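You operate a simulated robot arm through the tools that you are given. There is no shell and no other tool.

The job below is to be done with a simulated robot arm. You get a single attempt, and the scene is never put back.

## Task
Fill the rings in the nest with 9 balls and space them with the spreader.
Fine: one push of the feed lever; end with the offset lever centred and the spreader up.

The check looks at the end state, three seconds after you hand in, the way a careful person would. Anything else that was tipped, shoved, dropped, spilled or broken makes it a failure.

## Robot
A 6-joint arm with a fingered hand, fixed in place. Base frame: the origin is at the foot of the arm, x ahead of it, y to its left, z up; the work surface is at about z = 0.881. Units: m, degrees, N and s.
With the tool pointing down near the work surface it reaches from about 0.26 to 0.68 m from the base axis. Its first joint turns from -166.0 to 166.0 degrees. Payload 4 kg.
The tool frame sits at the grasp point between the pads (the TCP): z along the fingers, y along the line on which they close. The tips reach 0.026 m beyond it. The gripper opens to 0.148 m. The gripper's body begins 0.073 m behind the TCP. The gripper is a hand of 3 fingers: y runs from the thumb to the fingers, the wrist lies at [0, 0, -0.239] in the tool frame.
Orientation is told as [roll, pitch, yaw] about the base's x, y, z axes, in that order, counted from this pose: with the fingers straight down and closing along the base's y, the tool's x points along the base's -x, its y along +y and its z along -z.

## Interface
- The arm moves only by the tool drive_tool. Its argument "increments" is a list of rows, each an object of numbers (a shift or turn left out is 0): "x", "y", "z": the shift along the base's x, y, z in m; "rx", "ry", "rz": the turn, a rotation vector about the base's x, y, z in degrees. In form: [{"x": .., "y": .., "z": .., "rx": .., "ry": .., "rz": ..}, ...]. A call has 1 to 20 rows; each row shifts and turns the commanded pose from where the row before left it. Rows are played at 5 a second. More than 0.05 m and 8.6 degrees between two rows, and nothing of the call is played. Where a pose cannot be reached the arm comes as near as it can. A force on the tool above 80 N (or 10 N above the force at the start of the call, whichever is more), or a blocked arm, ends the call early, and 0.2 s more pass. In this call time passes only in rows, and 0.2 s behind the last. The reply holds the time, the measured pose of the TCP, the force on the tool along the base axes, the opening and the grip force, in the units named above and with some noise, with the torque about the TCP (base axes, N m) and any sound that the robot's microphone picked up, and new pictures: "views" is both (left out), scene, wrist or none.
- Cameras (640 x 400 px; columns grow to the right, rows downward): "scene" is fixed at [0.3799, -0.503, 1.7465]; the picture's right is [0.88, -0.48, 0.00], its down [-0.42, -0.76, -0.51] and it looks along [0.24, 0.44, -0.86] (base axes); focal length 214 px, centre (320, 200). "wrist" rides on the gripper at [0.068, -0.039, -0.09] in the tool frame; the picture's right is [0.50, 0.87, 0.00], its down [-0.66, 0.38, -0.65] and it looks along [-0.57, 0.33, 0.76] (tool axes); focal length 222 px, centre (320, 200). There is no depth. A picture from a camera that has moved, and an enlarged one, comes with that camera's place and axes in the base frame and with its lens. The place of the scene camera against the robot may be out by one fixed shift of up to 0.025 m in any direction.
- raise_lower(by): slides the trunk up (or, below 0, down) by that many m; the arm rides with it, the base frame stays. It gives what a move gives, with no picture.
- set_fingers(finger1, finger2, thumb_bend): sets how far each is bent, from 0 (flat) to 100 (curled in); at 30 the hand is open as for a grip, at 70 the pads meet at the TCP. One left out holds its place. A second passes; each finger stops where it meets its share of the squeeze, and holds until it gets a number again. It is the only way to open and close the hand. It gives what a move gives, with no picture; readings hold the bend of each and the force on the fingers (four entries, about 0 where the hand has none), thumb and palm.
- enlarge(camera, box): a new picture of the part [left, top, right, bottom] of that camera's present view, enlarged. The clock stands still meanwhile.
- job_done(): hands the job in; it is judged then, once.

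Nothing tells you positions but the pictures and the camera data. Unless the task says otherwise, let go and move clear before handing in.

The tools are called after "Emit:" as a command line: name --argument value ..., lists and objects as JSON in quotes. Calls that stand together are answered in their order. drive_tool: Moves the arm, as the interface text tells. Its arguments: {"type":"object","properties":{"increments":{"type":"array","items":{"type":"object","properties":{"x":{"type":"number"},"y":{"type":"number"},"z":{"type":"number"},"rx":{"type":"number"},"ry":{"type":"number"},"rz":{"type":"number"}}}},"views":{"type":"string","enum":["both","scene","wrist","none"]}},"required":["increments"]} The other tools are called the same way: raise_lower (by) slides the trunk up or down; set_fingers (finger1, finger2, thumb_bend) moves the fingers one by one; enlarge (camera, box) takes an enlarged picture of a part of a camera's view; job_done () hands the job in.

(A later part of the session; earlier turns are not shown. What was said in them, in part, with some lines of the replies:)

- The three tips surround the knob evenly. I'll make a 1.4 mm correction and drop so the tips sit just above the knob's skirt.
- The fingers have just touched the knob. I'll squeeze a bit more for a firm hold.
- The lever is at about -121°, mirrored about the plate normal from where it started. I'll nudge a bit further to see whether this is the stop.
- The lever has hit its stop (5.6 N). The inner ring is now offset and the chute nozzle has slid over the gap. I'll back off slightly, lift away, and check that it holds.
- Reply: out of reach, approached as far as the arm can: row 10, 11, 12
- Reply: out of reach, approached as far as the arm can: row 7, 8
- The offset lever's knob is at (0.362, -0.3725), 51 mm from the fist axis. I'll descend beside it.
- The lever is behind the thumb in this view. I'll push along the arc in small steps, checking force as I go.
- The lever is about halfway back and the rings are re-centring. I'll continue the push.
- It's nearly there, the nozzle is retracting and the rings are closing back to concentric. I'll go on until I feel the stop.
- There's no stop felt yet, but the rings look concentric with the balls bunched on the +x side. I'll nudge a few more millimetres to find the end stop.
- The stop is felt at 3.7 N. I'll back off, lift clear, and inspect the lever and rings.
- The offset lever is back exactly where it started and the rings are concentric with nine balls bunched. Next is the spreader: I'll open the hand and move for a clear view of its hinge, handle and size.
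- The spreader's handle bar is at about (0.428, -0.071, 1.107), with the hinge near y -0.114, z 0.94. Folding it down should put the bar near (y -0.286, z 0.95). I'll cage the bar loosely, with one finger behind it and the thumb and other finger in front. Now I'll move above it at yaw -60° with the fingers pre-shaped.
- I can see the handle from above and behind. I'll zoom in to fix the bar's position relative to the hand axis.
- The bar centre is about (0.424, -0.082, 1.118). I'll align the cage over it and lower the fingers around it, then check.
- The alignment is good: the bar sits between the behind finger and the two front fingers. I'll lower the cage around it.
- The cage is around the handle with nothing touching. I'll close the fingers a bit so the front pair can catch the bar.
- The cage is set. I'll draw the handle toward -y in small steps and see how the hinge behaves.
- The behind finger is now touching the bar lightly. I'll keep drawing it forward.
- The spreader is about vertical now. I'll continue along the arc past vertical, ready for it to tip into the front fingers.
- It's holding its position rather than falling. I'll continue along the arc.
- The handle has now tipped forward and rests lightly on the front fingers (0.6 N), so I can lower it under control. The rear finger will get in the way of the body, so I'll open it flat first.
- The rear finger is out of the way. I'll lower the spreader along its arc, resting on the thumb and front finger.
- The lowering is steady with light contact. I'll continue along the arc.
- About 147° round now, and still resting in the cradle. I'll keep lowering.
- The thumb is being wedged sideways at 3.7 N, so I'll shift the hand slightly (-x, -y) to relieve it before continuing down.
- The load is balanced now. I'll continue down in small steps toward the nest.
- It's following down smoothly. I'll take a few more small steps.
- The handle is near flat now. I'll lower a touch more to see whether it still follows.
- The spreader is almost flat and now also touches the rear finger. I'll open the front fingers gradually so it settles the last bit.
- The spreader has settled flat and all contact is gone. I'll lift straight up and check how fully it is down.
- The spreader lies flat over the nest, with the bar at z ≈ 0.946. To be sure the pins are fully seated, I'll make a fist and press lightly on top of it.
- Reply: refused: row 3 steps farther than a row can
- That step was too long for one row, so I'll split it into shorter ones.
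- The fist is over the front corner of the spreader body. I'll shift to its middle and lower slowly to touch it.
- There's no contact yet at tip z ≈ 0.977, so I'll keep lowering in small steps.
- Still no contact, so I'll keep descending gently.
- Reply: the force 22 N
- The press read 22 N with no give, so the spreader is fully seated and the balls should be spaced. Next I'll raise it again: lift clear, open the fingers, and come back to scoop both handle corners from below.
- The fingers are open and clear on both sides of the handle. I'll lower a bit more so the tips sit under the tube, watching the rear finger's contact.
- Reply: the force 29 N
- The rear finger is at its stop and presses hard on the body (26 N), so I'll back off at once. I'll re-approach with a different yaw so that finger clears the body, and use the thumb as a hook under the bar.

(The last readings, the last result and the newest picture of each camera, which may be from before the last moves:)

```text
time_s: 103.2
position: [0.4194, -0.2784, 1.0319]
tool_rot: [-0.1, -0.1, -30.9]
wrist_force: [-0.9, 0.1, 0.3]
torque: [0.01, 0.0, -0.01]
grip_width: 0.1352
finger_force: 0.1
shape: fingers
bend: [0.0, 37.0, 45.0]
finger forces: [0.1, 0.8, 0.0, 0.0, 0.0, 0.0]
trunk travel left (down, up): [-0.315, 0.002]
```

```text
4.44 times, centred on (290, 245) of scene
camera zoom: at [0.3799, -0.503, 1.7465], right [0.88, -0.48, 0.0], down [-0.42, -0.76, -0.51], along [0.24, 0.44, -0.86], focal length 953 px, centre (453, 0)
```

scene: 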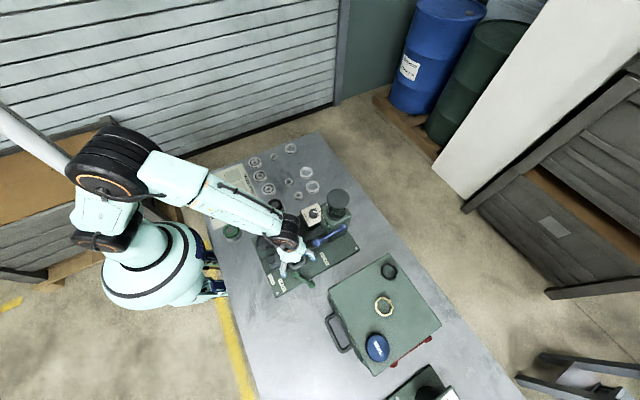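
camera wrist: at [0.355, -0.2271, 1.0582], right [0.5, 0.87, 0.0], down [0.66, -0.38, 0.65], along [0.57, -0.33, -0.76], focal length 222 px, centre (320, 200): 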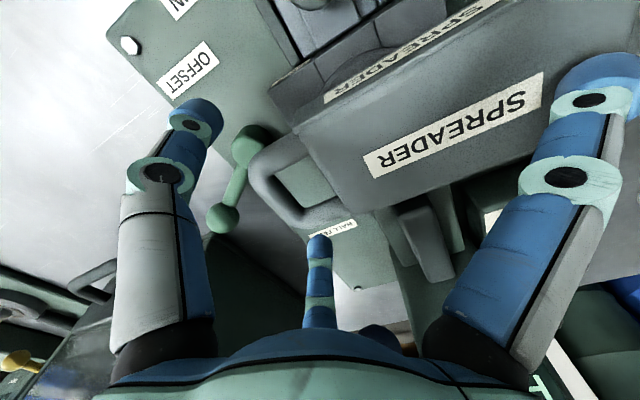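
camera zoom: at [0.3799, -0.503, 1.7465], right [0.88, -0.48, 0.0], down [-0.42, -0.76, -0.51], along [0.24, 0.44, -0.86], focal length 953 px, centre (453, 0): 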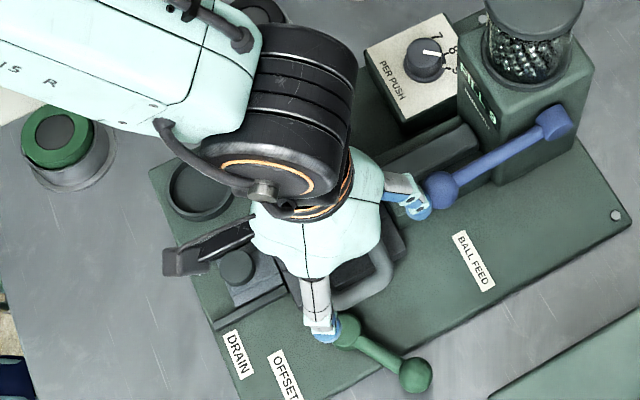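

Careful: finger 2 is just touching the feed lever's ball at 0.8 N. I'll draw that finger in immediately and check the lever hasn't moved.

Emit:
set_fingers --finger2 43

Emit:
enlarge --camera "scene" --box '[290, 200, 350, 260]'

Emit:
enlarge --camera "wrist" --box '[240, 100, 440, 300]'

```text
time_s: 104.2
position: [0.4187, -0.279, 1.032]
tool_rot: [-0.2, -0.2, -30.9]
wrist_force: [-0.2, -0.2, 0.5]
torque: [0.01, -0.01, -0.02]
grip_width: 0.1354
finger_force: 0.0
shape: fingers
bend: [0.0, 43.0, 45.0]
finger forces: [0.1, 0.0, 0.0, 0.0, 0.1, 0.0]
trunk travel left (down, up): [-0.315, 0.002]
```

```text
6.67 times, centred on (320, 230) of scene
camera zoom: at [0.3799, -0.503, 1.7465], right [0.88, -0.48, 0.0], down [-0.42, -0.76, -0.51], along [0.24, 0.44, -0.86], focal length 1430 px, centre (320, 0)
```

zoom: 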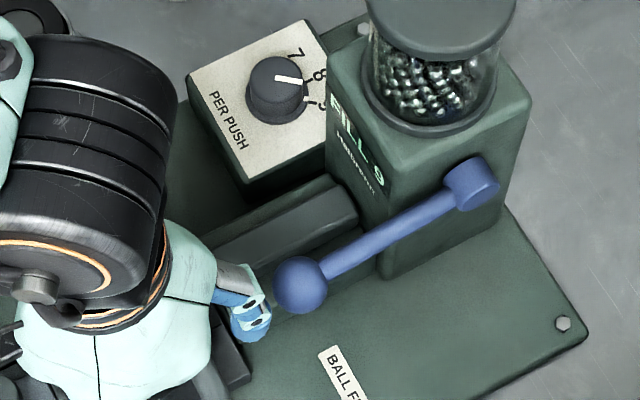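

```text
2.00 times, centred on (340, 200) of wrist
camera zoom: at [0.3401, -0.2764, 1.1229], right [0.02, 1.0, 0.0], down [0.76, -0.01, 0.65], along [0.65, -0.01, -0.76], focal length 444 px, centre (280, 200)
```

zoom: 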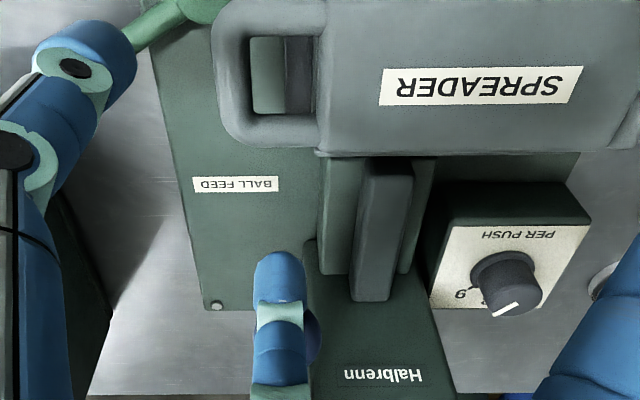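

FILL still reads 9 and the lever is at its rest position. Now I'll descend beside the handle with the thumb in front of the bar, checking forces.

Emit:
drive_tool --increments '[{"z": -0.02}, {"z": -0.02}, {"z": -0.015}, {"z": -0.012}]' --views "both"

Emit:
enlarge --camera "wrist" --box '[160, 40, 480, 280]'

Emit:
enlarge --camera "scene" --box '[260, 210, 340, 300]'

```text
time_s: 105.2
position: [0.4191, -0.2788, 0.9644]
tool_rot: [-0.1, -0.1, -30.9]
wrist_force: [0.2, 0.1, 1.4]
torque: [0.0, -0.01, -0.02]
grip_width: 0.1354
finger_force: 0.0
shape: fingers
bend: [0.0, 43.0, 45.0]
finger forces: [0.0, 0.0, 0.0, 0.1, 0.0, 0.0]
trunk travel left (down, up): [-0.315, 0.002]
camera wrist: at [0.3405, -0.277, 1.0558], right [0.02, 1.0, 0.0], down [0.76, -0.01, 0.65], along [0.65, -0.01, -0.76], focal length 222 px, centre (320, 200)
```

scene: 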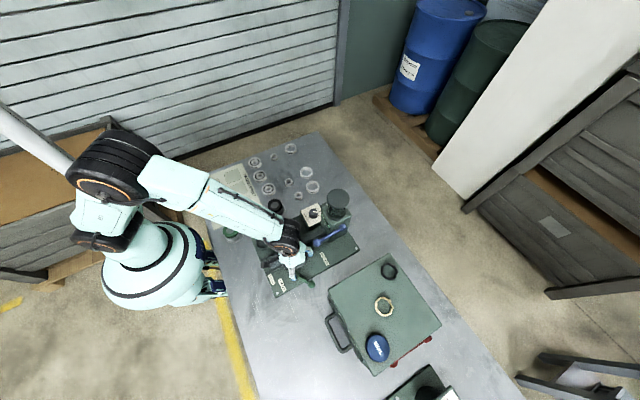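
wrist: 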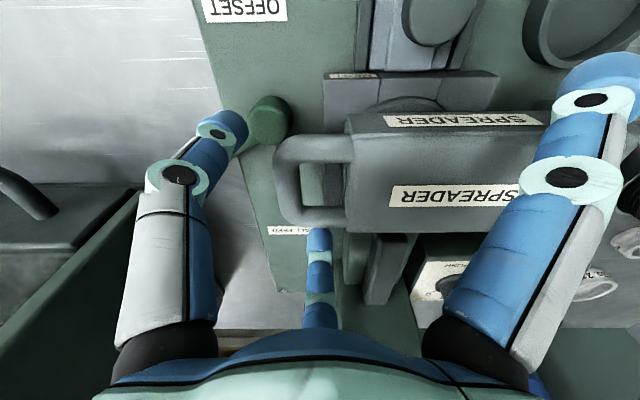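

```text
1.67 times, centred on (320, 160) of wrist
camera zoom: at [0.3405, -0.277, 1.0558], right [0.02, 1.0, 0.0], down [0.76, -0.01, 0.65], along [0.65, -0.01, -0.76], focal length 370 px, centre (320, 267)
```

zoom: 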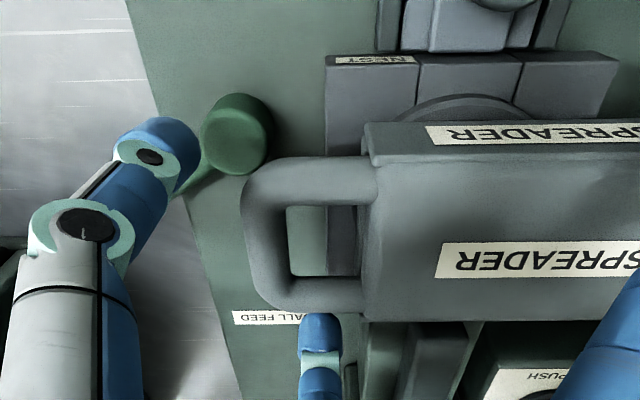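

```text
4.44 times, centred on (300, 255) of scene
camera zoom: at [0.3799, -0.503, 1.7465], right [0.88, -0.48, 0.0], down [-0.42, -0.76, -0.51], along [0.24, 0.44, -0.86], focal length 953 px, centre (409, -44)
```

zoom: 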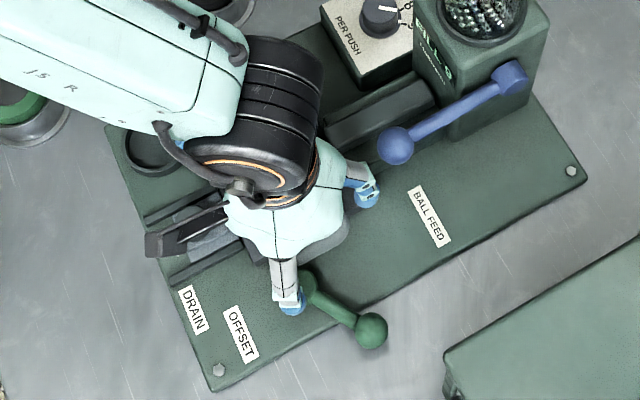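

Positions look right: the thumb is in front of the bar, finger 2 beside the +x arm, and the rear finger is off the body. I'll lower the last centimetre with force checks.

Emit:
drive_tool --increments '[{"z": -0.004}, {"z": -0.004}]' --views "none"

Emit:
drive_tool --increments '[{"z": -0.003}, {"z": -0.003}]' --views "wrist"

```text
time_s: 105.8
position: [0.419, -0.2806, 0.9569]
tool_rot: [-0.1, -0.2, -30.9]
wrist_force: [-1.0, 0.0, 0.0]
torque: [0.0, 0.01, 0.02]
grip_width: 0.1355
finger_force: 0.1
shape: fingers
bend: [0.0, 43.0, 45.0]
finger forces: [0.0, 0.0, 0.0, 0.1, 0.0, 0.1]
trunk travel left (down, up): [-0.315, 0.002]
```

```text
time_s: 106.4
position: [0.419, -0.281, 0.9517]
tool_rot: [-0.1, -0.2, -30.9]
wrist_force: [0.3, -0.1, 0.3]
torque: [0.01, -0.01, 0.01]
grip_width: 0.1352
finger_force: 0.0
shape: fingers
bend: [0.0, 43.0, 45.0]
finger forces: [0.0, 0.0, 0.0, 0.0, 0.1, 0.0]
trunk travel left (down, up): [-0.315, 0.002]
camera wrist: at [0.3405, -0.2777, 1.0423], right [0.02, 1.0, 0.0], down [0.76, -0.01, 0.65], along [0.65, -0.01, -0.76], focal length 222 px, centre (320, 200)
```

wrist: 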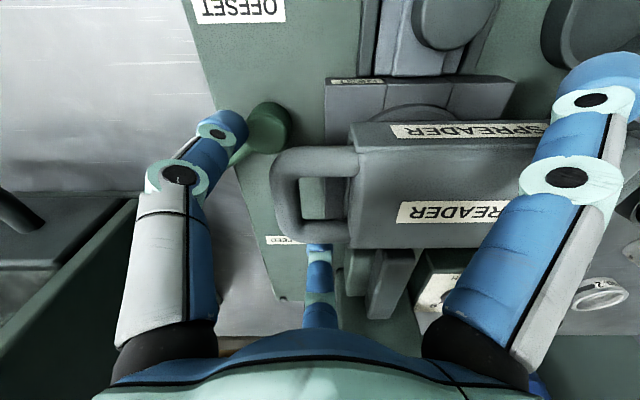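

There's no contact at this height. I'll close the thumb in under the bar in steps.

Emit:
set_fingers --thumb_bend 53

Emit:
enlarge --camera "wrist" --box '[160, 60, 480, 280]'

Emit:
set_fingers --thumb_bend 58

Emit:
enlarge --camera "wrist" --box '[160, 60, 480, 280]'

```text
time_s: 107.4
position: [0.4189, -0.2805, 0.9512]
tool_rot: [-0.1, -0.1, -30.9]
wrist_force: [-0.2, 0.1, 0.4]
torque: [0.01, -0.02, 0.02]
grip_width: 0.1244
finger_force: 0.0
shape: fingers
bend: [0.0, 43.0, 53.0]
finger forces: [0.0, 0.1, 0.0, 0.0, 0.0, 0.0]
trunk travel left (down, up): [-0.315, 0.002]
```

```text
1.82 times, centred on (320, 170) of wrist
camera zoom: at [0.3405, -0.2777, 1.0424], right [0.02, 1.0, 0.0], down [0.76, -0.01, 0.65], along [0.65, -0.01, -0.76], focal length 404 px, centre (320, 254)
```

zoom: 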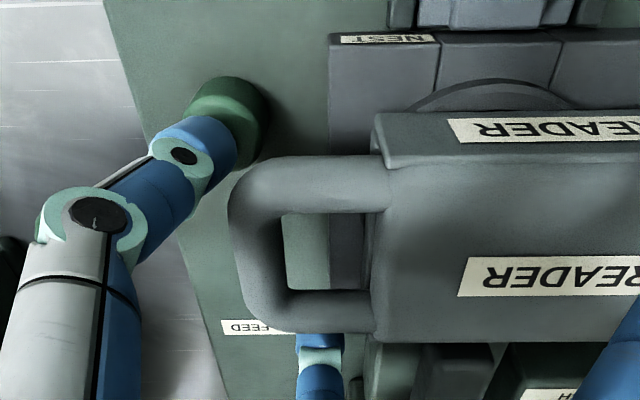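

```text
time_s: 108.4
position: [0.4191, -0.2796, 0.9508]
tool_rot: [-0.1, -0.1, -30.9]
wrist_force: [0.6, -0.4, 0.4]
torque: [-0.02, 0.02, 0.01]
grip_width: 0.1195
finger_force: 0.4
shape: fingers
bend: [0.0, 43.0, 57.0]
finger forces: [0.0, 0.0, 0.0, 0.0, 0.2, 0.0]
trunk travel left (down, up): [-0.315, 0.002]
```

```text
1.82 times, centred on (320, 170) of wrist
camera zoom: at [0.3405, -0.2778, 1.0424], right [0.02, 1.0, 0.0], down [0.76, -0.01, 0.65], along [0.65, -0.01, -0.76], focal length 404 px, centre (320, 254)
```

zoom: 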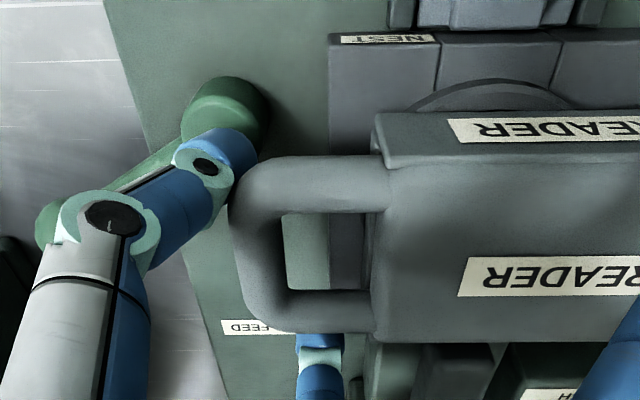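

The thumb is touching the -x corner of the bar. I'll bring finger 2 in under the +x arm as well, which also moves it away from the feed ball, so both sides are supported.

Emit:
set_fingers --finger2 53 --thumb_bend 61

Emit:
enlarge --camera "wrist" --box '[160, 60, 480, 280]'

Emit:
enlarge --camera "scene" --box '[260, 210, 340, 300]'

```text
time_s: 109.4
position: [0.4186, -0.2803, 0.9512]
tool_rot: [-0.1, 0.0, -30.9]
wrist_force: [-1.8, -5.5, -0.7]
torque: [0.02, 0.01, 0.01]
grip_width: 0.1176
finger_force: 3.1
shape: fingers
bend: [0.0, 52.0, 59.0]
finger forces: [0.0, 0.3, 0.0, 0.1, 5.5, 0.0]
trunk travel left (down, up): [-0.315, 0.002]
```

```text
1.82 times, centred on (320, 170) of wrist
camera zoom: at [0.3402, -0.2783, 1.0423], right [0.02, 1.0, 0.0], down [0.76, -0.01, 0.65], along [0.65, -0.01, -0.76], focal length 404 px, centre (320, 254)
```

zoom: 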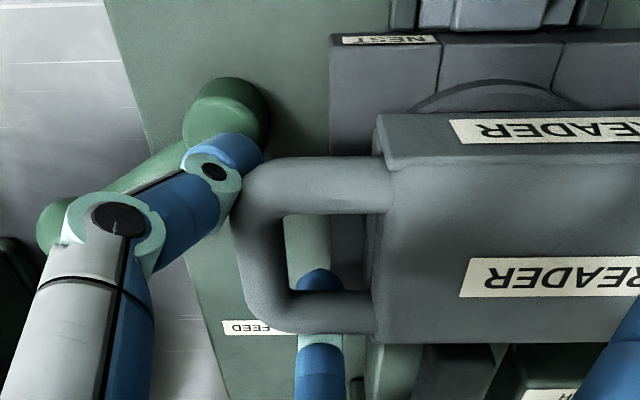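

```text
4.44 times, centred on (300, 255) of scene
camera zoom: at [0.3799, -0.503, 1.7465], right [0.88, -0.48, 0.0], down [-0.42, -0.76, -0.51], along [0.24, 0.44, -0.86], focal length 953 px, centre (409, -44)
```

zoom: 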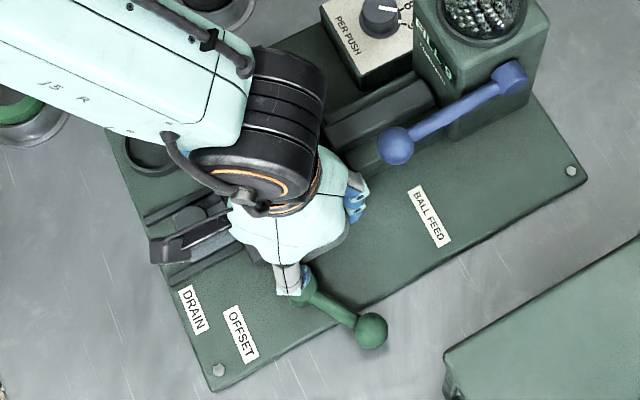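

Finger 2 is now well under the +x arm. I'll ease the thumb slightly and lift a centimetre to test.

Emit:
set_fingers --thumb_bend 58

Emit:
drive_tool --increments '[{"z": 0.005}, {"z": 0.005}, {"y": 0.0005, "z": 0.005}]' --views "scene"

Emit:
enlarge --camera "wrist" --box '[160, 60, 480, 280]'

Emit:
enlarge --camera "scene" --box '[260, 210, 340, 300]'

```text
time_s: 110.4
position: [0.4192, -0.2802, 0.952]
tool_rot: [-0.1, -0.2, -30.7]
wrist_force: [0.8, -0.7, 0.5]
torque: [-0.01, 0.03, 0.02]
grip_width: 0.1197
finger_force: 0.2
shape: fingers
bend: [0.0, 53.0, 57.0]
finger forces: [0.1, 0.3, 0.0, 0.0, 0.3, 0.1]
trunk travel left (down, up): [-0.315, 0.002]
```

```text
time_s: 111.2
position: [0.4196, -0.279, 0.9646]
tool_rot: [-0.1, -0.1, -30.9]
wrist_force: [0.0, -2.0, -2.1]
torque: [0.05, 0.02, -0.02]
grip_width: 0.1196
finger_force: 1.0
shape: fingers
bend: [0.0, 53.0, 57.0]
finger forces: [0.0, 0.8, 0.0, 0.0, 1.0, 0.1]
trunk travel left (down, up): [-0.315, 0.002]
```

scene: 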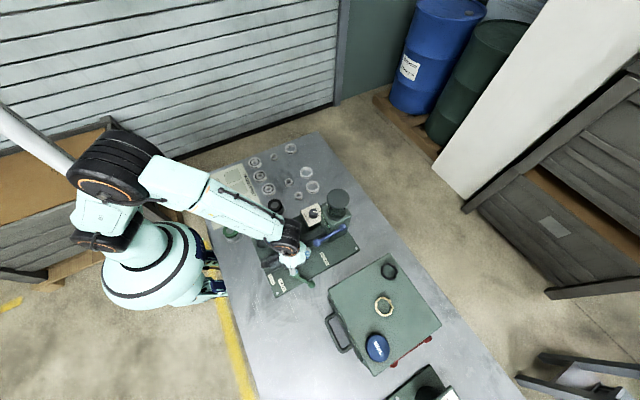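

```text
1.82 times, centred on (320, 170) of wrist
camera zoom: at [0.3414, -0.2773, 1.0555], right [0.02, 1.0, 0.0], down [0.76, -0.01, 0.65], along [0.65, -0.01, -0.76], focal length 404 px, centre (320, 254)
```

zoom: 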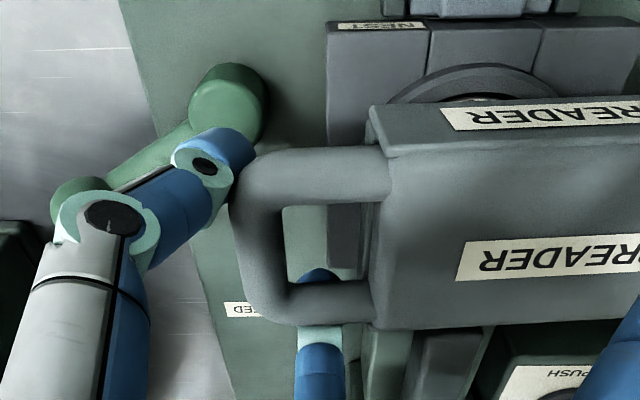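

```text
4.44 times, centred on (300, 255) of scene
camera zoom: at [0.3799, -0.503, 1.7465], right [0.88, -0.48, 0.0], down [-0.42, -0.76, -0.51], along [0.24, 0.44, -0.86], focal length 953 px, centre (409, -44)
```

zoom: 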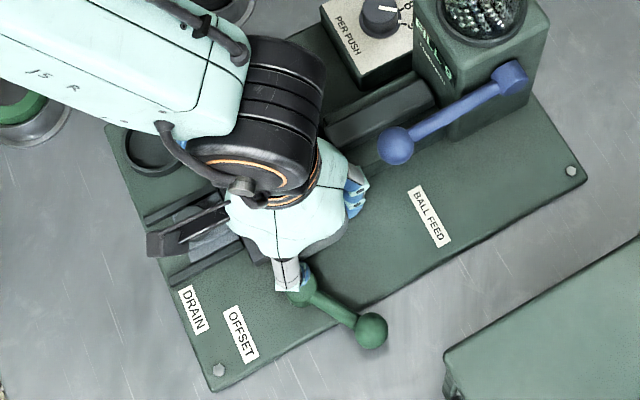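

It's lifting, with about 2 N of load. I'll follow the arc upward in stages.

Emit:
drive_tool --increments '[{"y": 0.0008, "z": 0.0065}, {"y": 0.0012, "z": 0.0065}, {"y": 0.0015, "z": 0.0065}, {"y": 0.0018, "z": 0.0065}, {"y": 0.0028, "z": 0.008}]' --views "scene"

Emit:
enlarge --camera "wrist" --box '[160, 60, 480, 280]'

Emit:
enlarge --camera "scene" --box '[260, 200, 340, 290]'

```text
time_s: 112.4
position: [0.4197, -0.2721, 1.0001]
tool_rot: [-0.2, -0.1, -30.9]
wrist_force: [1.3, -1.8, -0.7]
torque: [-0.03, 0.01, -0.04]
grip_width: 0.1197
finger_force: 1.4
shape: fingers
bend: [0.0, 52.0, 57.0]
finger forces: [0.0, 2.0, 0.0, 0.0, 0.7, 0.1]
trunk travel left (down, up): [-0.315, 0.002]
```

scene: 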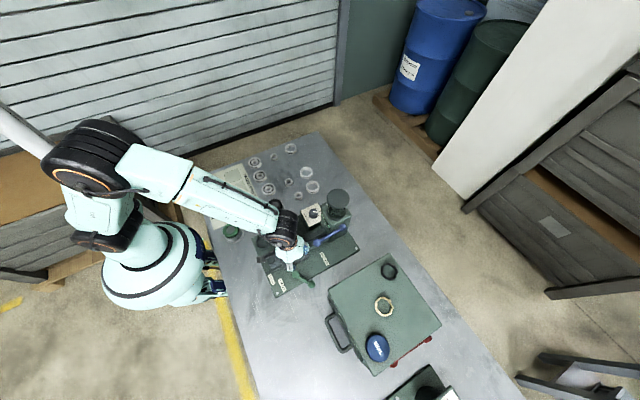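

```text
1.82 times, centred on (320, 170) of wrist
camera zoom: at [0.3404, -0.2692, 1.0916], right [0.02, 1.0, 0.0], down [0.76, -0.01, 0.65], along [0.65, -0.01, -0.76], focal length 404 px, centre (320, 254)
```

zoom: 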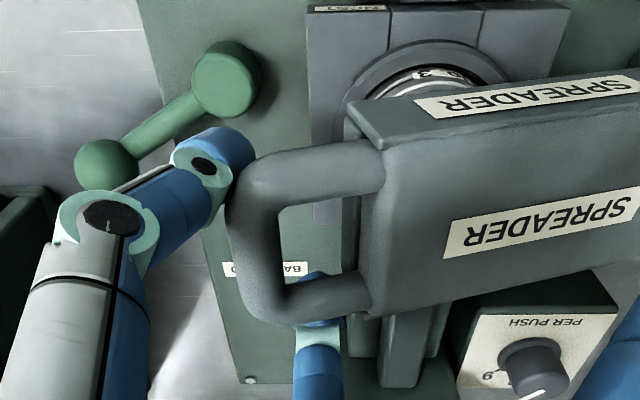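

```text
4.44 times, centred on (300, 245) of scene
camera zoom: at [0.3799, -0.503, 1.7465], right [0.88, -0.48, 0.0], down [-0.42, -0.76, -0.51], along [0.24, 0.44, -0.86], focal length 953 px, centre (409, 0)
```

zoom: 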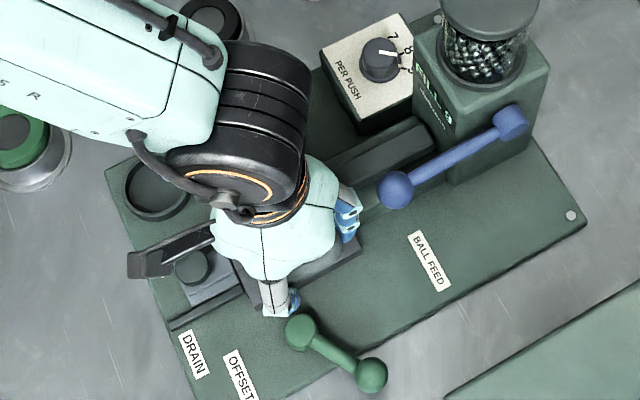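

The rings are visible again below and the load is steady. I'll continue up the arc.

Emit:
drive_tool --increments '[{"y": 0.003, "z": 0.009}, {"y": 0.0035, "z": 0.0085}, {"y": 0.004, "z": 0.008}, {"y": 0.0045, "z": 0.008}, {"y": 0.005, "z": 0.0075}, {"y": 0.005, "z": 0.007}]' --views "scene"

Emit:
enlarge --camera "wrist" --box '[160, 60, 480, 280]'

Emit:
enlarge --camera "scene" --box '[260, 200, 340, 290]'

```text
time_s: 113.8
position: [0.4195, -0.2449, 1.0488]
tool_rot: [-0.1, 0.0, -30.9]
wrist_force: [2.6, -1.5, -0.7]
torque: [-0.06, -0.02, -0.11]
grip_width: 0.119
finger_force: 1.3
shape: fingers
bend: [0.0, 51.0, 57.0]
finger forces: [0.0, 2.1, 0.0, 0.0, 0.0, 0.0]
trunk travel left (down, up): [-0.315, 0.002]
```

scene: 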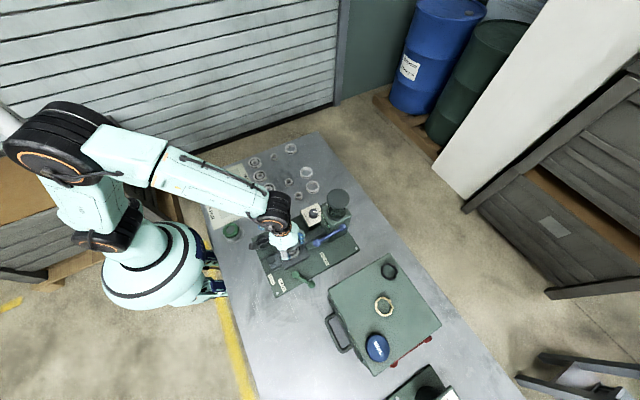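

```text
1.82 times, centred on (320, 170) of wrist
camera zoom: at [0.3405, -0.2426, 1.1399], right [0.02, 1.0, 0.0], down [0.76, -0.01, 0.65], along [0.65, -0.01, -0.76], focal length 404 px, centre (320, 254)
```

zoom: 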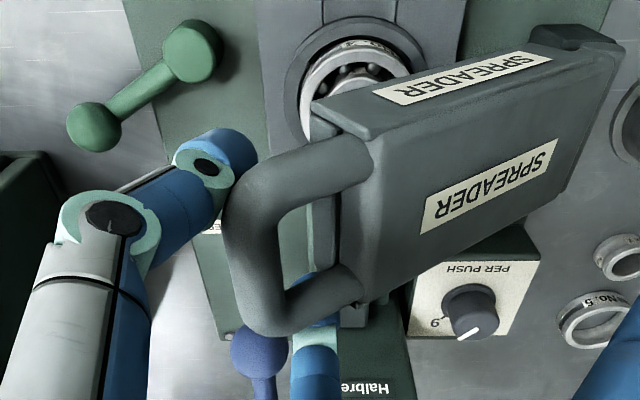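

```text
4.44 times, centred on (300, 245) of scene
camera zoom: at [0.3799, -0.503, 1.7465], right [0.88, -0.48, 0.0], down [-0.42, -0.76, -0.51], along [0.24, 0.44, -0.86], focal length 953 px, centre (409, 0)
```

zoom: 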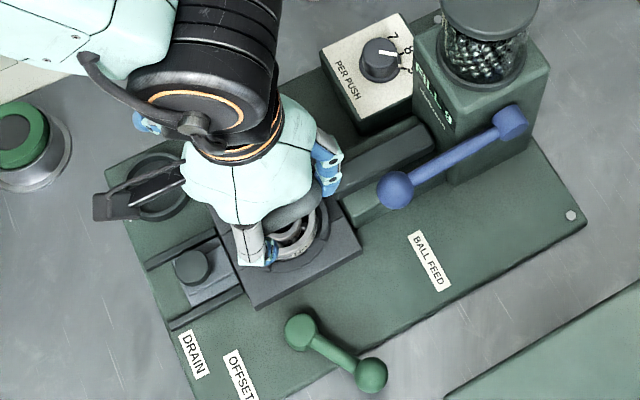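

The load has shifted to finger 2, so I'll nudge the hand to bring the thumb back into contact and continue up the arc.

Emit:
drive_tool --increments '[{"x": 0.002, "y": 0.005, "z": 0.004}, {"x": 0.001, "y": 0.006, "z": 0.007}, {"y": 0.006, "z": 0.006}, {"y": 0.006, "z": 0.006}]' --views "scene"

Emit:
enlarge --camera "wrist" --box '[160, 60, 480, 280]'

Emit:
enlarge --camera "scene" --box '[250, 190, 330, 280]'

```text
time_s: 114.8
position: [0.4224, -0.2218, 1.0721]
tool_rot: [-0.1, -0.3, -30.9]
wrist_force: [0.5, -2.5, 1.2]
torque: [-0.09, -0.08, -0.12]
grip_width: 0.1194
finger_force: 1.7
shape: fingers
bend: [0.0, 52.0, 57.0]
finger forces: [0.1, 3.0, 0.0, 0.0, 0.0, 0.0]
trunk travel left (down, up): [-0.315, 0.002]
```

scene: 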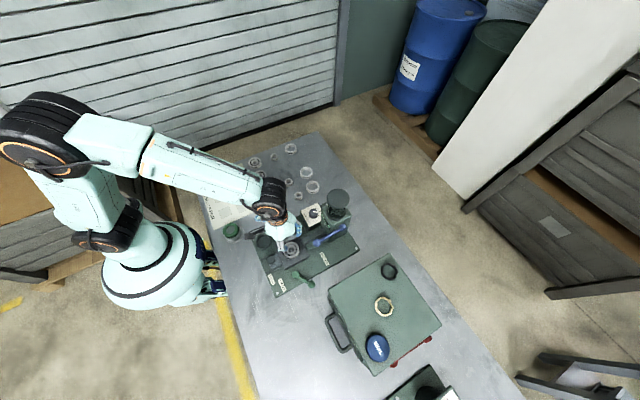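

```text
1.82 times, centred on (320, 170) of wrist
camera zoom: at [0.3429, -0.2202, 1.1634], right [0.02, 1.0, 0.0], down [0.76, -0.01, 0.65], along [0.65, -0.01, -0.76], focal length 404 px, centre (320, 254)
```

zoom: 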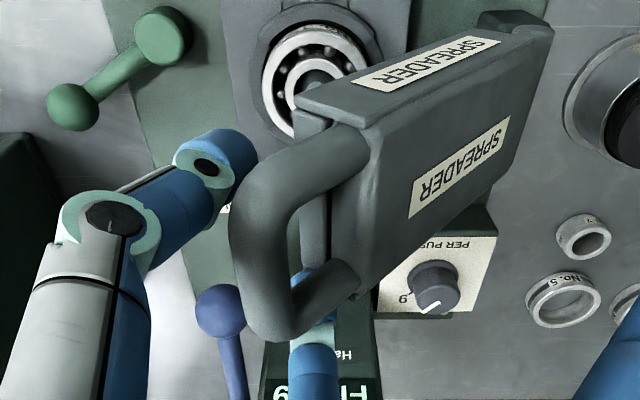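

```text
4.44 times, centred on (290, 235) of scene
camera zoom: at [0.3799, -0.503, 1.7465], right [0.88, -0.48, 0.0], down [-0.42, -0.76, -0.51], along [0.24, 0.44, -0.86], focal length 953 px, centre (453, 44)
```

zoom: 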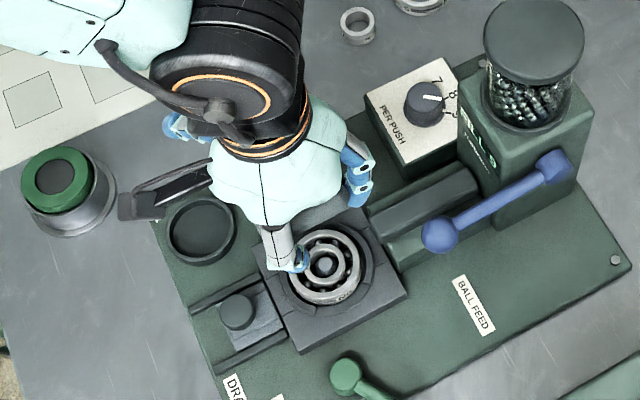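

The balls now look evenly spaced around the rings. I'll keep raising the spreader along the arc.

Emit:
drive_tool --increments '[{"y": 0.008, "z": 0.0065}, {"y": 0.008, "z": 0.006}, {"y": 0.0085, "z": 0.006}, {"y": 0.009, "z": 0.005}]' --views "scene"

Emit:
enlarge --camera "wrist" --box '[160, 60, 480, 280]'

Emit:
enlarge --camera "scene" --box '[250, 180, 330, 270]'

```text
time_s: 115.8
position: [0.4212, -0.1896, 1.0934]
tool_rot: [-0.2, -0.2, -30.9]
wrist_force: [-0.5, -1.3, 0.9]
torque: [-0.02, -0.02, -0.06]
grip_width: 0.1193
finger_force: 0.9
shape: fingers
bend: [0.0, 53.0, 57.0]
finger forces: [0.0, 1.0, 0.1, 0.0, 0.0, 0.0]
trunk travel left (down, up): [-0.315, 0.002]
```

scene: 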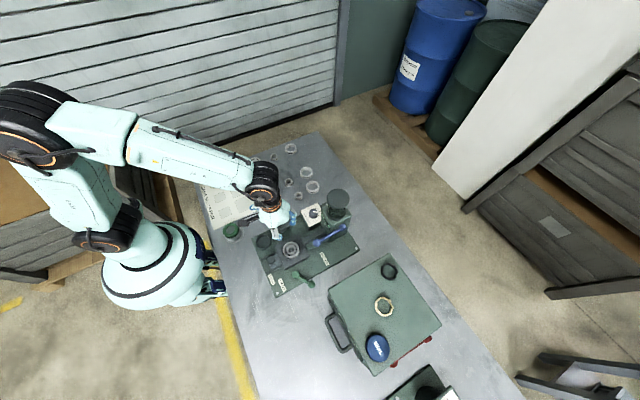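

```text
1.82 times, centred on (320, 170) of wrist
camera zoom: at [0.3428, -0.1866, 1.1847], right [0.02, 1.0, 0.0], down [0.76, -0.01, 0.65], along [0.65, -0.01, -0.76], focal length 404 px, centre (320, 254)
```

zoom: 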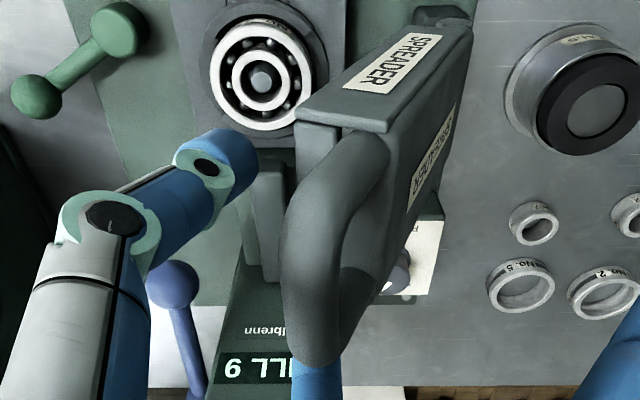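

```text
4.44 times, centred on (290, 225) of scene
camera zoom: at [0.3799, -0.503, 1.7465], right [0.88, -0.48, 0.0], down [-0.42, -0.76, -0.51], along [0.24, 0.44, -0.86], focal length 953 px, centre (453, 89)
```

zoom: 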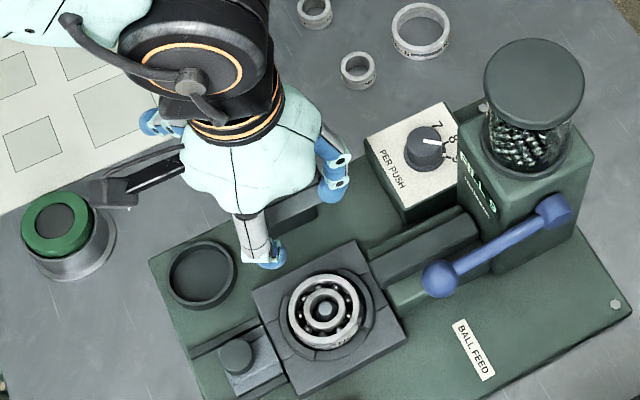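

Nine balls are clearly spaced evenly. The spreader is about 70° up. I'll ease it past vertical so it leans back to its rest.

Emit:
drive_tool --increments '[{"x": -0.002, "y": 0.009, "z": 0.004}, {"x": -0.002, "y": 0.009, "z": 0.0035}, {"x": -0.002, "y": 0.009, "z": 0.003}]' --views "scene"

Emit:
enlarge --camera "wrist" --box '[160, 60, 480, 280]'

Emit:
enlarge --camera "scene" --box '[250, 180, 330, 270]'

```text
time_s: 116.6
position: [0.4169, -0.162, 1.1046]
tool_rot: [-0.1, -0.2, -30.9]
wrist_force: [0.7, -0.4, 0.0]
torque: [0.03, -0.03, -0.02]
grip_width: 0.1193
finger_force: 0.0
shape: fingers
bend: [0.0, 52.0, 57.0]
finger forces: [0.1, 0.3, 0.0, 0.0, 0.0, 0.0]
trunk travel left (down, up): [-0.315, 0.002]
```

scene: 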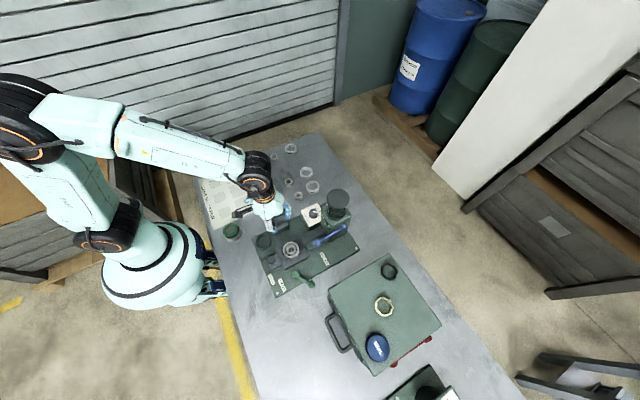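

```text
1.82 times, centred on (320, 170) of wrist
camera zoom: at [0.3373, -0.16, 1.1954], right [0.02, 1.0, 0.0], down [0.76, -0.01, 0.65], along [0.65, -0.01, -0.76], focal length 404 px, centre (320, 254)
```

zoom: 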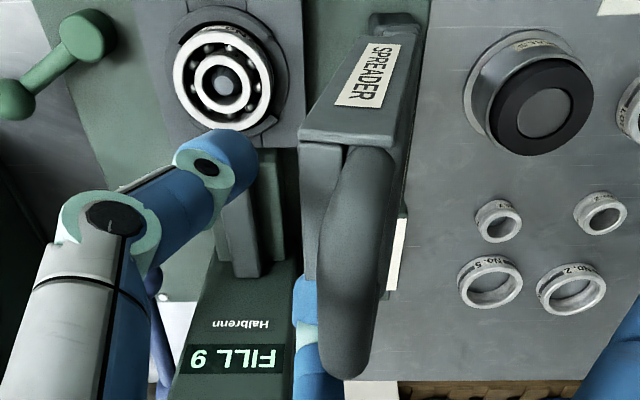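

```text
4.44 times, centred on (290, 225) of scene
camera zoom: at [0.3799, -0.503, 1.7465], right [0.88, -0.48, 0.0], down [-0.42, -0.76, -0.51], along [0.24, 0.44, -0.86], focal length 953 px, centre (453, 89)
```

zoom: 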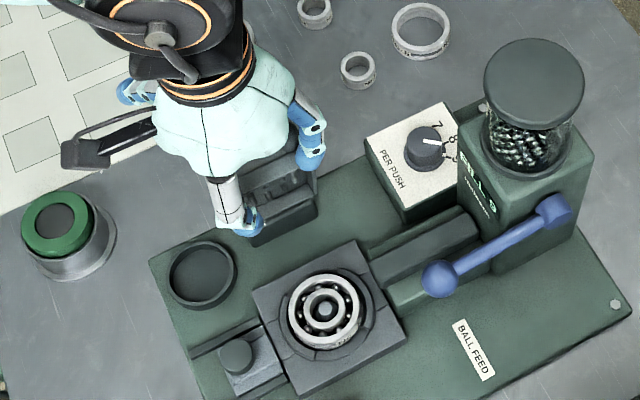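

It's nearly vertical, with very light contact. I'll push on until it leans back on its own.

Emit:
drive_tool --increments '[{"y": 0.008, "z": 0.002}, {"y": 0.008, "z": 0.001}, {"y": 0.008}]' --views "scene"

Emit:
enlarge --camera "wrist" --box '[160, 60, 480, 280]'

Emit:
enlarge --camera "scene" --box '[250, 180, 330, 270]'

```text
time_s: 117.4
position: [0.4163, -0.1369, 1.1059]
tool_rot: [-0.1, 0.0, -30.9]
wrist_force: [-0.9, -0.1, -0.1]
torque: [-0.02, 0.03, -0.04]
grip_width: 0.1194
finger_force: 0.4
shape: fingers
bend: [0.0, 53.0, 57.0]
finger forces: [0.0, 0.0, 0.1, 0.1, 0.0, 0.0]
trunk travel left (down, up): [-0.315, 0.002]
```

scene: 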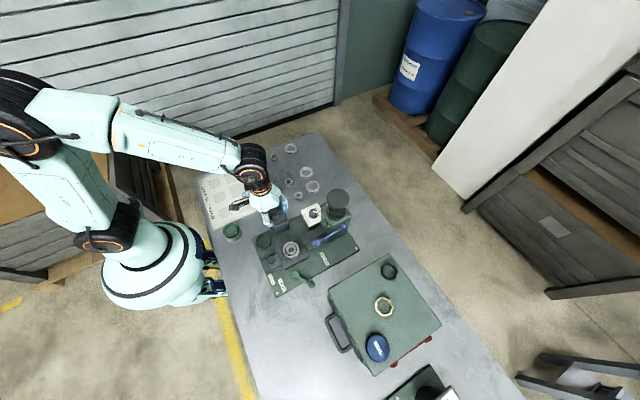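

```text
1.82 times, centred on (320, 170) of wrist
camera zoom: at [0.3374, -0.135, 1.1976], right [0.02, 1.0, 0.0], down [0.76, -0.01, 0.65], along [0.65, -0.01, -0.76], focal length 404 px, centre (320, 254)
```

zoom: 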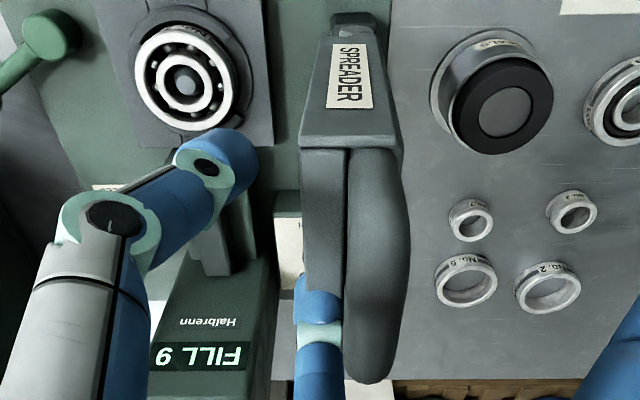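

```text
4.44 times, centred on (290, 225) of scene
camera zoom: at [0.3799, -0.503, 1.7465], right [0.88, -0.48, 0.0], down [-0.42, -0.76, -0.51], along [0.24, 0.44, -0.86], focal length 953 px, centre (453, 89)
```

zoom: 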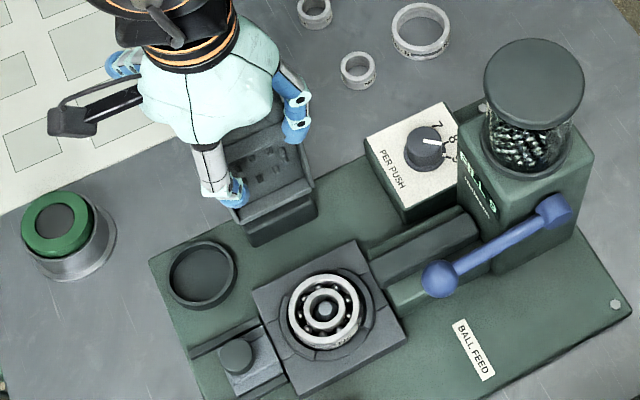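

It's right at vertical now. A bit further should tip it back onto its rest.

Emit:
drive_tool --increments '[{"y": 0.008}, {"y": 0.008}, {"y": 0.008}]' --views "scene"

Emit:
enlarge --camera "wrist" --box '[160, 60, 480, 280]'

Emit:
enlarge --camera "scene" --box '[250, 170, 330, 260]'

```text
time_s: 118.2
position: [0.4155, -0.114, 1.1077]
tool_rot: [0.0, -0.1, -30.9]
wrist_force: [0.3, -0.5, -0.5]
torque: [-0.01, 0.02, 0.02]
grip_width: 0.1193
finger_force: 0.1
shape: fingers
bend: [0.0, 53.0, 57.0]
finger forces: [0.0, 0.1, 0.0, 0.0, 0.0, 0.0]
trunk travel left (down, up): [-0.315, 0.002]
```

scene: 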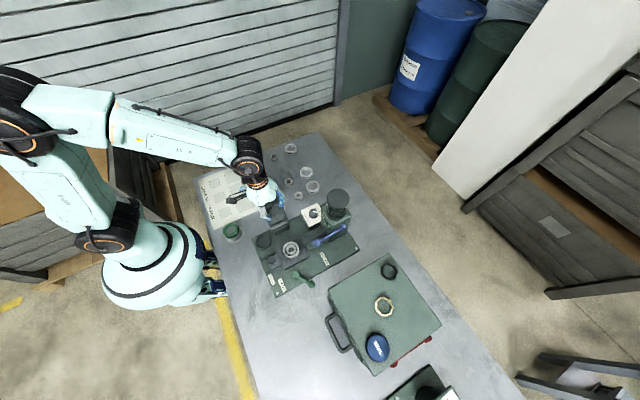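

```text
1.82 times, centred on (320, 170) of wrist
camera zoom: at [0.3371, -0.1114, 1.1988], right [0.02, 1.0, 0.0], down [0.76, -0.01, 0.65], along [0.65, -0.01, -0.76], focal length 404 px, centre (320, 254)
```

zoom: 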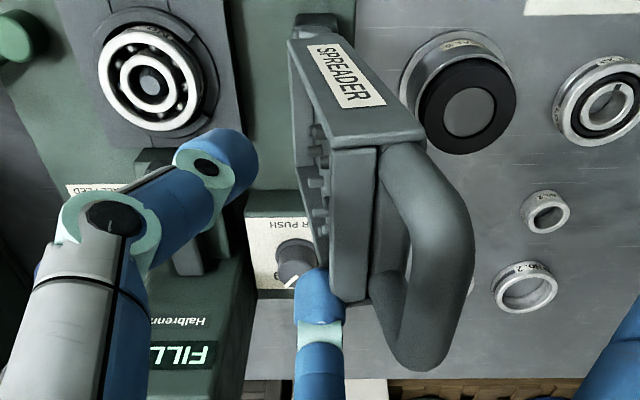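

```text
4.44 times, centred on (290, 215) of scene
camera zoom: at [0.3799, -0.503, 1.7465], right [0.88, -0.48, 0.0], down [-0.42, -0.76, -0.51], along [0.24, 0.44, -0.86], focal length 953 px, centre (453, 133)
```

zoom: 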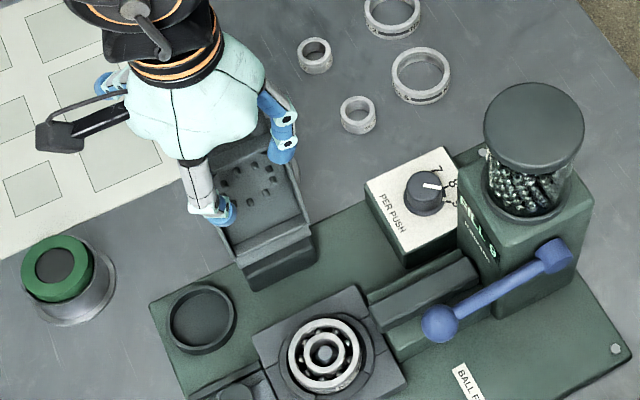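

The spreader has tipped back to its rest with no load on the hand. I'll retreat forward slightly and straight up, then inspect everything.

Emit:
drive_tool --increments '[{"y": -0.004, "z": 0.006}, {"y": -0.004, "z": 0.012}, {"z": 0.02}, {"z": 0.03}, {"z": 0.04}, {"z": 0.04}, {"z": 0.03}]' --views "both"

Emit:
enlarge --camera "scene" --box '[250, 170, 350, 290]'

Emit:
enlarge --camera "scene" --box '[270, 230, 320, 290]'

```text
time_s: 119.8
position: [0.4127, -0.1221, 1.2847]
tool_rot: [-0.1, -0.1, -30.8]
wrist_force: [-1.0, 0.0, 0.8]
torque: [-0.02, 0.03, 0.02]
grip_width: 0.1195
finger_force: 0.0
shape: fingers
bend: [0.0, 53.0, 57.0]
finger forces: [0.1, 0.0, 0.1, 0.0, 0.0, 0.0]
trunk travel left (down, up): [-0.315, 0.002]
camera wrist: at [0.3347, -0.1208, 1.3763], right [0.02, 1.0, 0.0], down [0.76, -0.01, 0.65], along [0.65, -0.01, -0.76], focal length 222 px, centre (320, 200)
```

scene: 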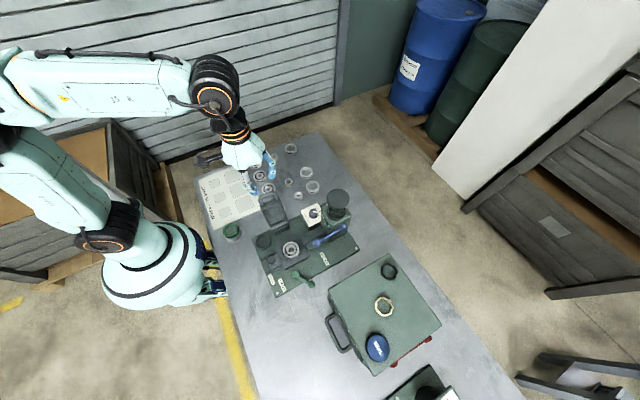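
wrist: 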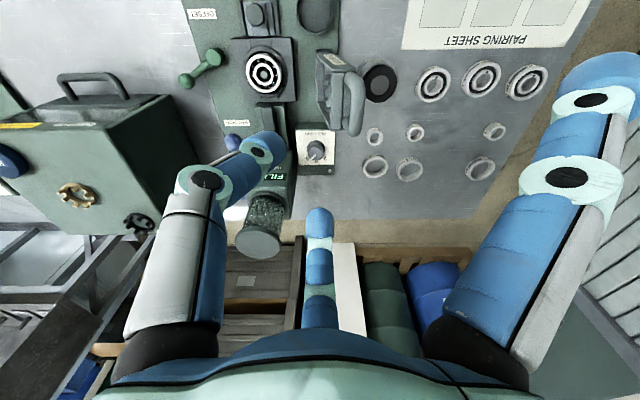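

```text
3.33 times, centred on (300, 230) of scene
camera zoom: at [0.3799, -0.503, 1.7465], right [0.88, -0.48, 0.0], down [-0.42, -0.76, -0.51], along [0.24, 0.44, -0.86], focal length 715 px, centre (387, 100)
```

zoom: 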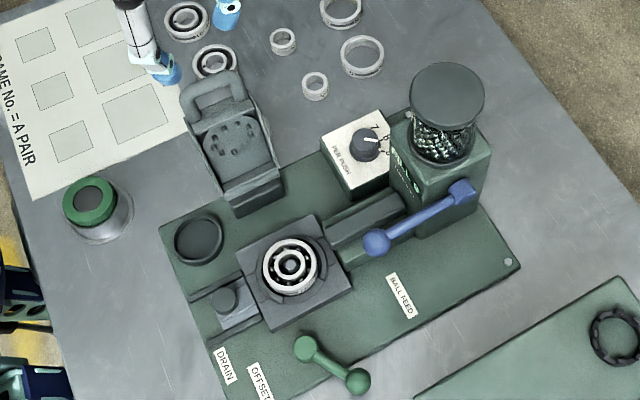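

```text
6.67 times, centred on (295, 260) of scene
camera zoom: at [0.3799, -0.503, 1.7465], right [0.88, -0.48, 0.0], down [-0.42, -0.76, -0.51], along [0.24, 0.44, -0.86], focal length 1430 px, centre (487, -200)
```

zoom: 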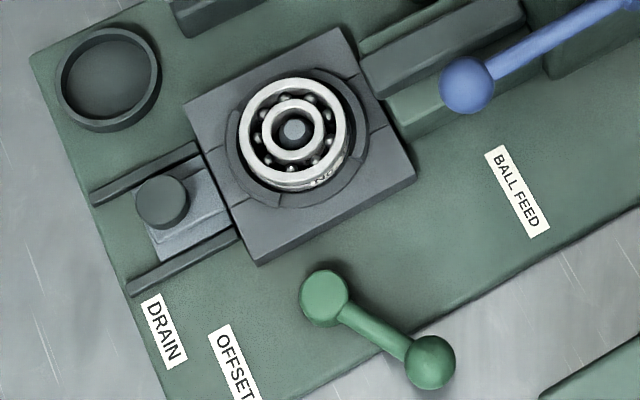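

Everything looks in place. I'll zoom in on the bearing to count the balls and check spacing, and confirm the spreader, display and dial.

Emit:
enlarge --camera "scene" --box '[280, 238, 304, 260]'

Emit:
enlarge --camera "wrist" --box '[240, 40, 300, 100]'

Emit:
enlarge --camera "scene" --box '[250, 180, 300, 240]'

Emit:
enlarge --camera "scene" --box '[300, 190, 350, 250]'

```text
16.00 times, centred on (292, 249) of scene
camera zoom: at [0.3799, -0.503, 1.7465], right [0.88, -0.48, 0.0], down [-0.42, -0.76, -0.51], along [0.24, 0.44, -0.86], focal length 3432 px, centre (768, -584)
```

zoom: 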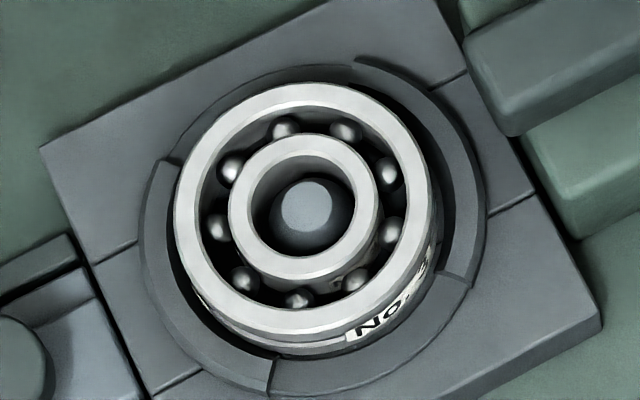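

```text
6.67 times, centred on (270, 70) of wrist
camera zoom: at [0.3347, -0.1208, 1.3763], right [0.02, 1.0, 0.0], down [0.76, -0.01, 0.65], along [0.65, -0.01, -0.76], focal length 1481 px, centre (653, 1067)
```

zoom: 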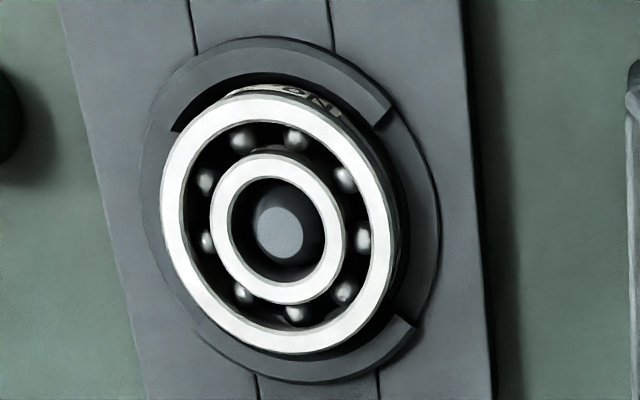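

```text
6.67 times, centred on (275, 210) of scene
camera zoom: at [0.3799, -0.503, 1.7465], right [0.88, -0.48, 0.0], down [-0.42, -0.76, -0.51], along [0.24, 0.44, -0.86], focal length 1430 px, centre (620, 133)
```

zoom: 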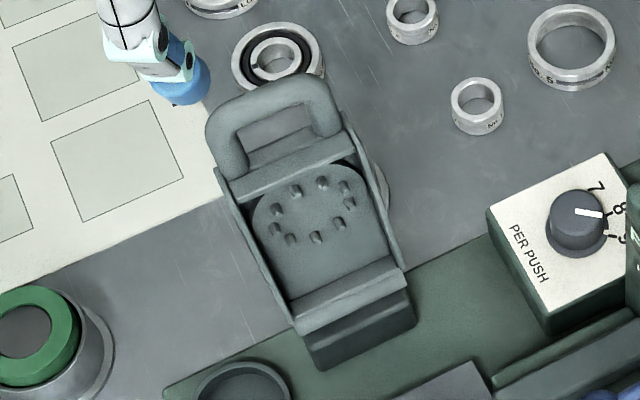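

```text
6.67 times, centred on (325, 220) of scene
camera zoom: at [0.3799, -0.503, 1.7465], right [0.88, -0.48, 0.0], down [-0.42, -0.76, -0.51], along [0.24, 0.44, -0.86], focal length 1430 px, centre (287, 67)
```

zoom: 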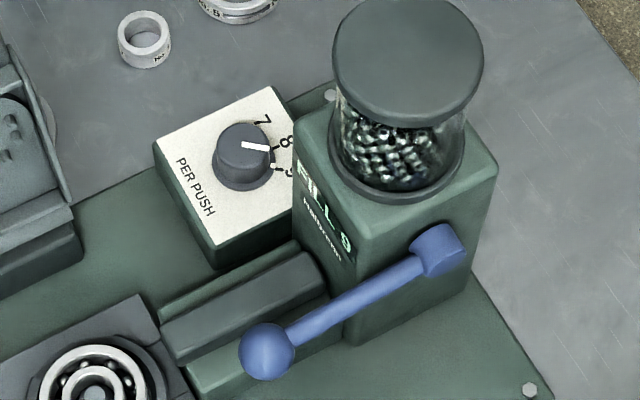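

All nine balls are in and evenly spaced. The display reads FILL 9, the offset lever is centred, the feed lever is at rest and the spreader is up. I'll move the hand well clear and do one last check.

Emit:
drive_tool --increments '[{"z": 0.03}, {"x": -0.03, "y": 0.01, "z": 0.02}, {"x": -0.03, "y": 0.01, "z": 0.01}, {"z": 0.0}, {"z": 0.0}]' --views "scene"

Emit:
enlarge --camera "scene" --box '[190, 130, 480, 390]'

```text
time_s: 121.0
position: [0.3534, -0.1036, 1.3445]
tool_rot: [-0.2, -0.1, -30.9]
wrist_force: [-0.8, -0.3, 0.3]
torque: [0.01, -0.02, -0.02]
grip_width: 0.1192
finger_force: 0.0
shape: fingers
bend: [0.0, 53.0, 57.0]
finger forces: [0.1, 0.0, 0.0, 0.0, 0.0, 0.0]
trunk travel left (down, up): [-0.315, 0.002]
```

scene: 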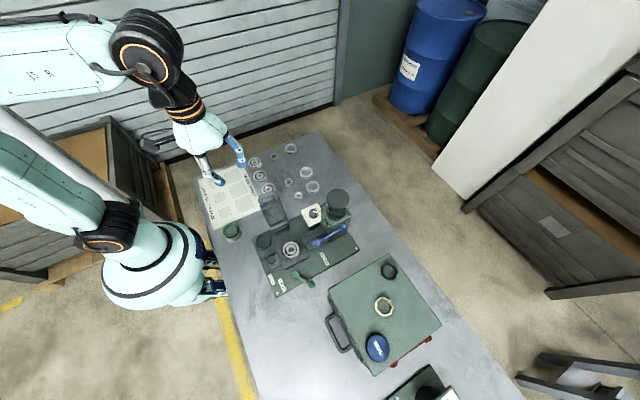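

```text
1.54 times, centred on (335, 260) of scene
camera zoom: at [0.3799, -0.503, 1.7465], right [0.88, -0.48, 0.0], down [-0.42, -0.76, -0.51], along [0.24, 0.44, -0.86], focal length 330 px, centre (297, 108)
```

zoom: 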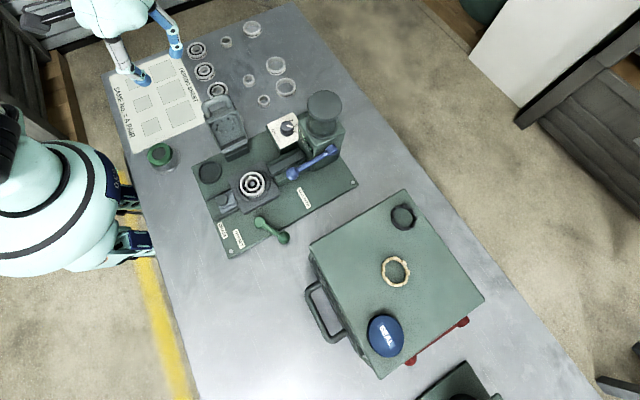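

The final state checks out: nine balls spaced in the rings, offset lever centred, feed lever at rest after one push, spreader up. Nothing else on the bench looks disturbed and the arm is clear, so I'm handing in.

Emit:
job_done

```text
The job is handed in.
```

The rings in the nest now hold 9 evenly spaced balls, and I've handed the job in; the reply gave no verdict.

- **Dial:** I turned it from 8 to 9 balls per push before feeding.
- **Feed lever:** I pushed it once and held it down until the display read FILL 9, and it sprang back to rest. Later one finger brushed its ball with about 0.8 N, but the lever didn't move and the count stayed at 9.
- **Offset lever:** I swung it over for filling, then back to its stop. It sits where it started, and the rings are concentric.
- **Spreader:** I lowered it onto the rings, pressed it to confirm it was seated, and raised it back to its upright rest. On my first try at raising it, a finger pressed on its back with about 26 N. I backed off and saw no damage.

In the last pictures nothing else on the bench looked disturbed, and the arm was clear before I handed in.
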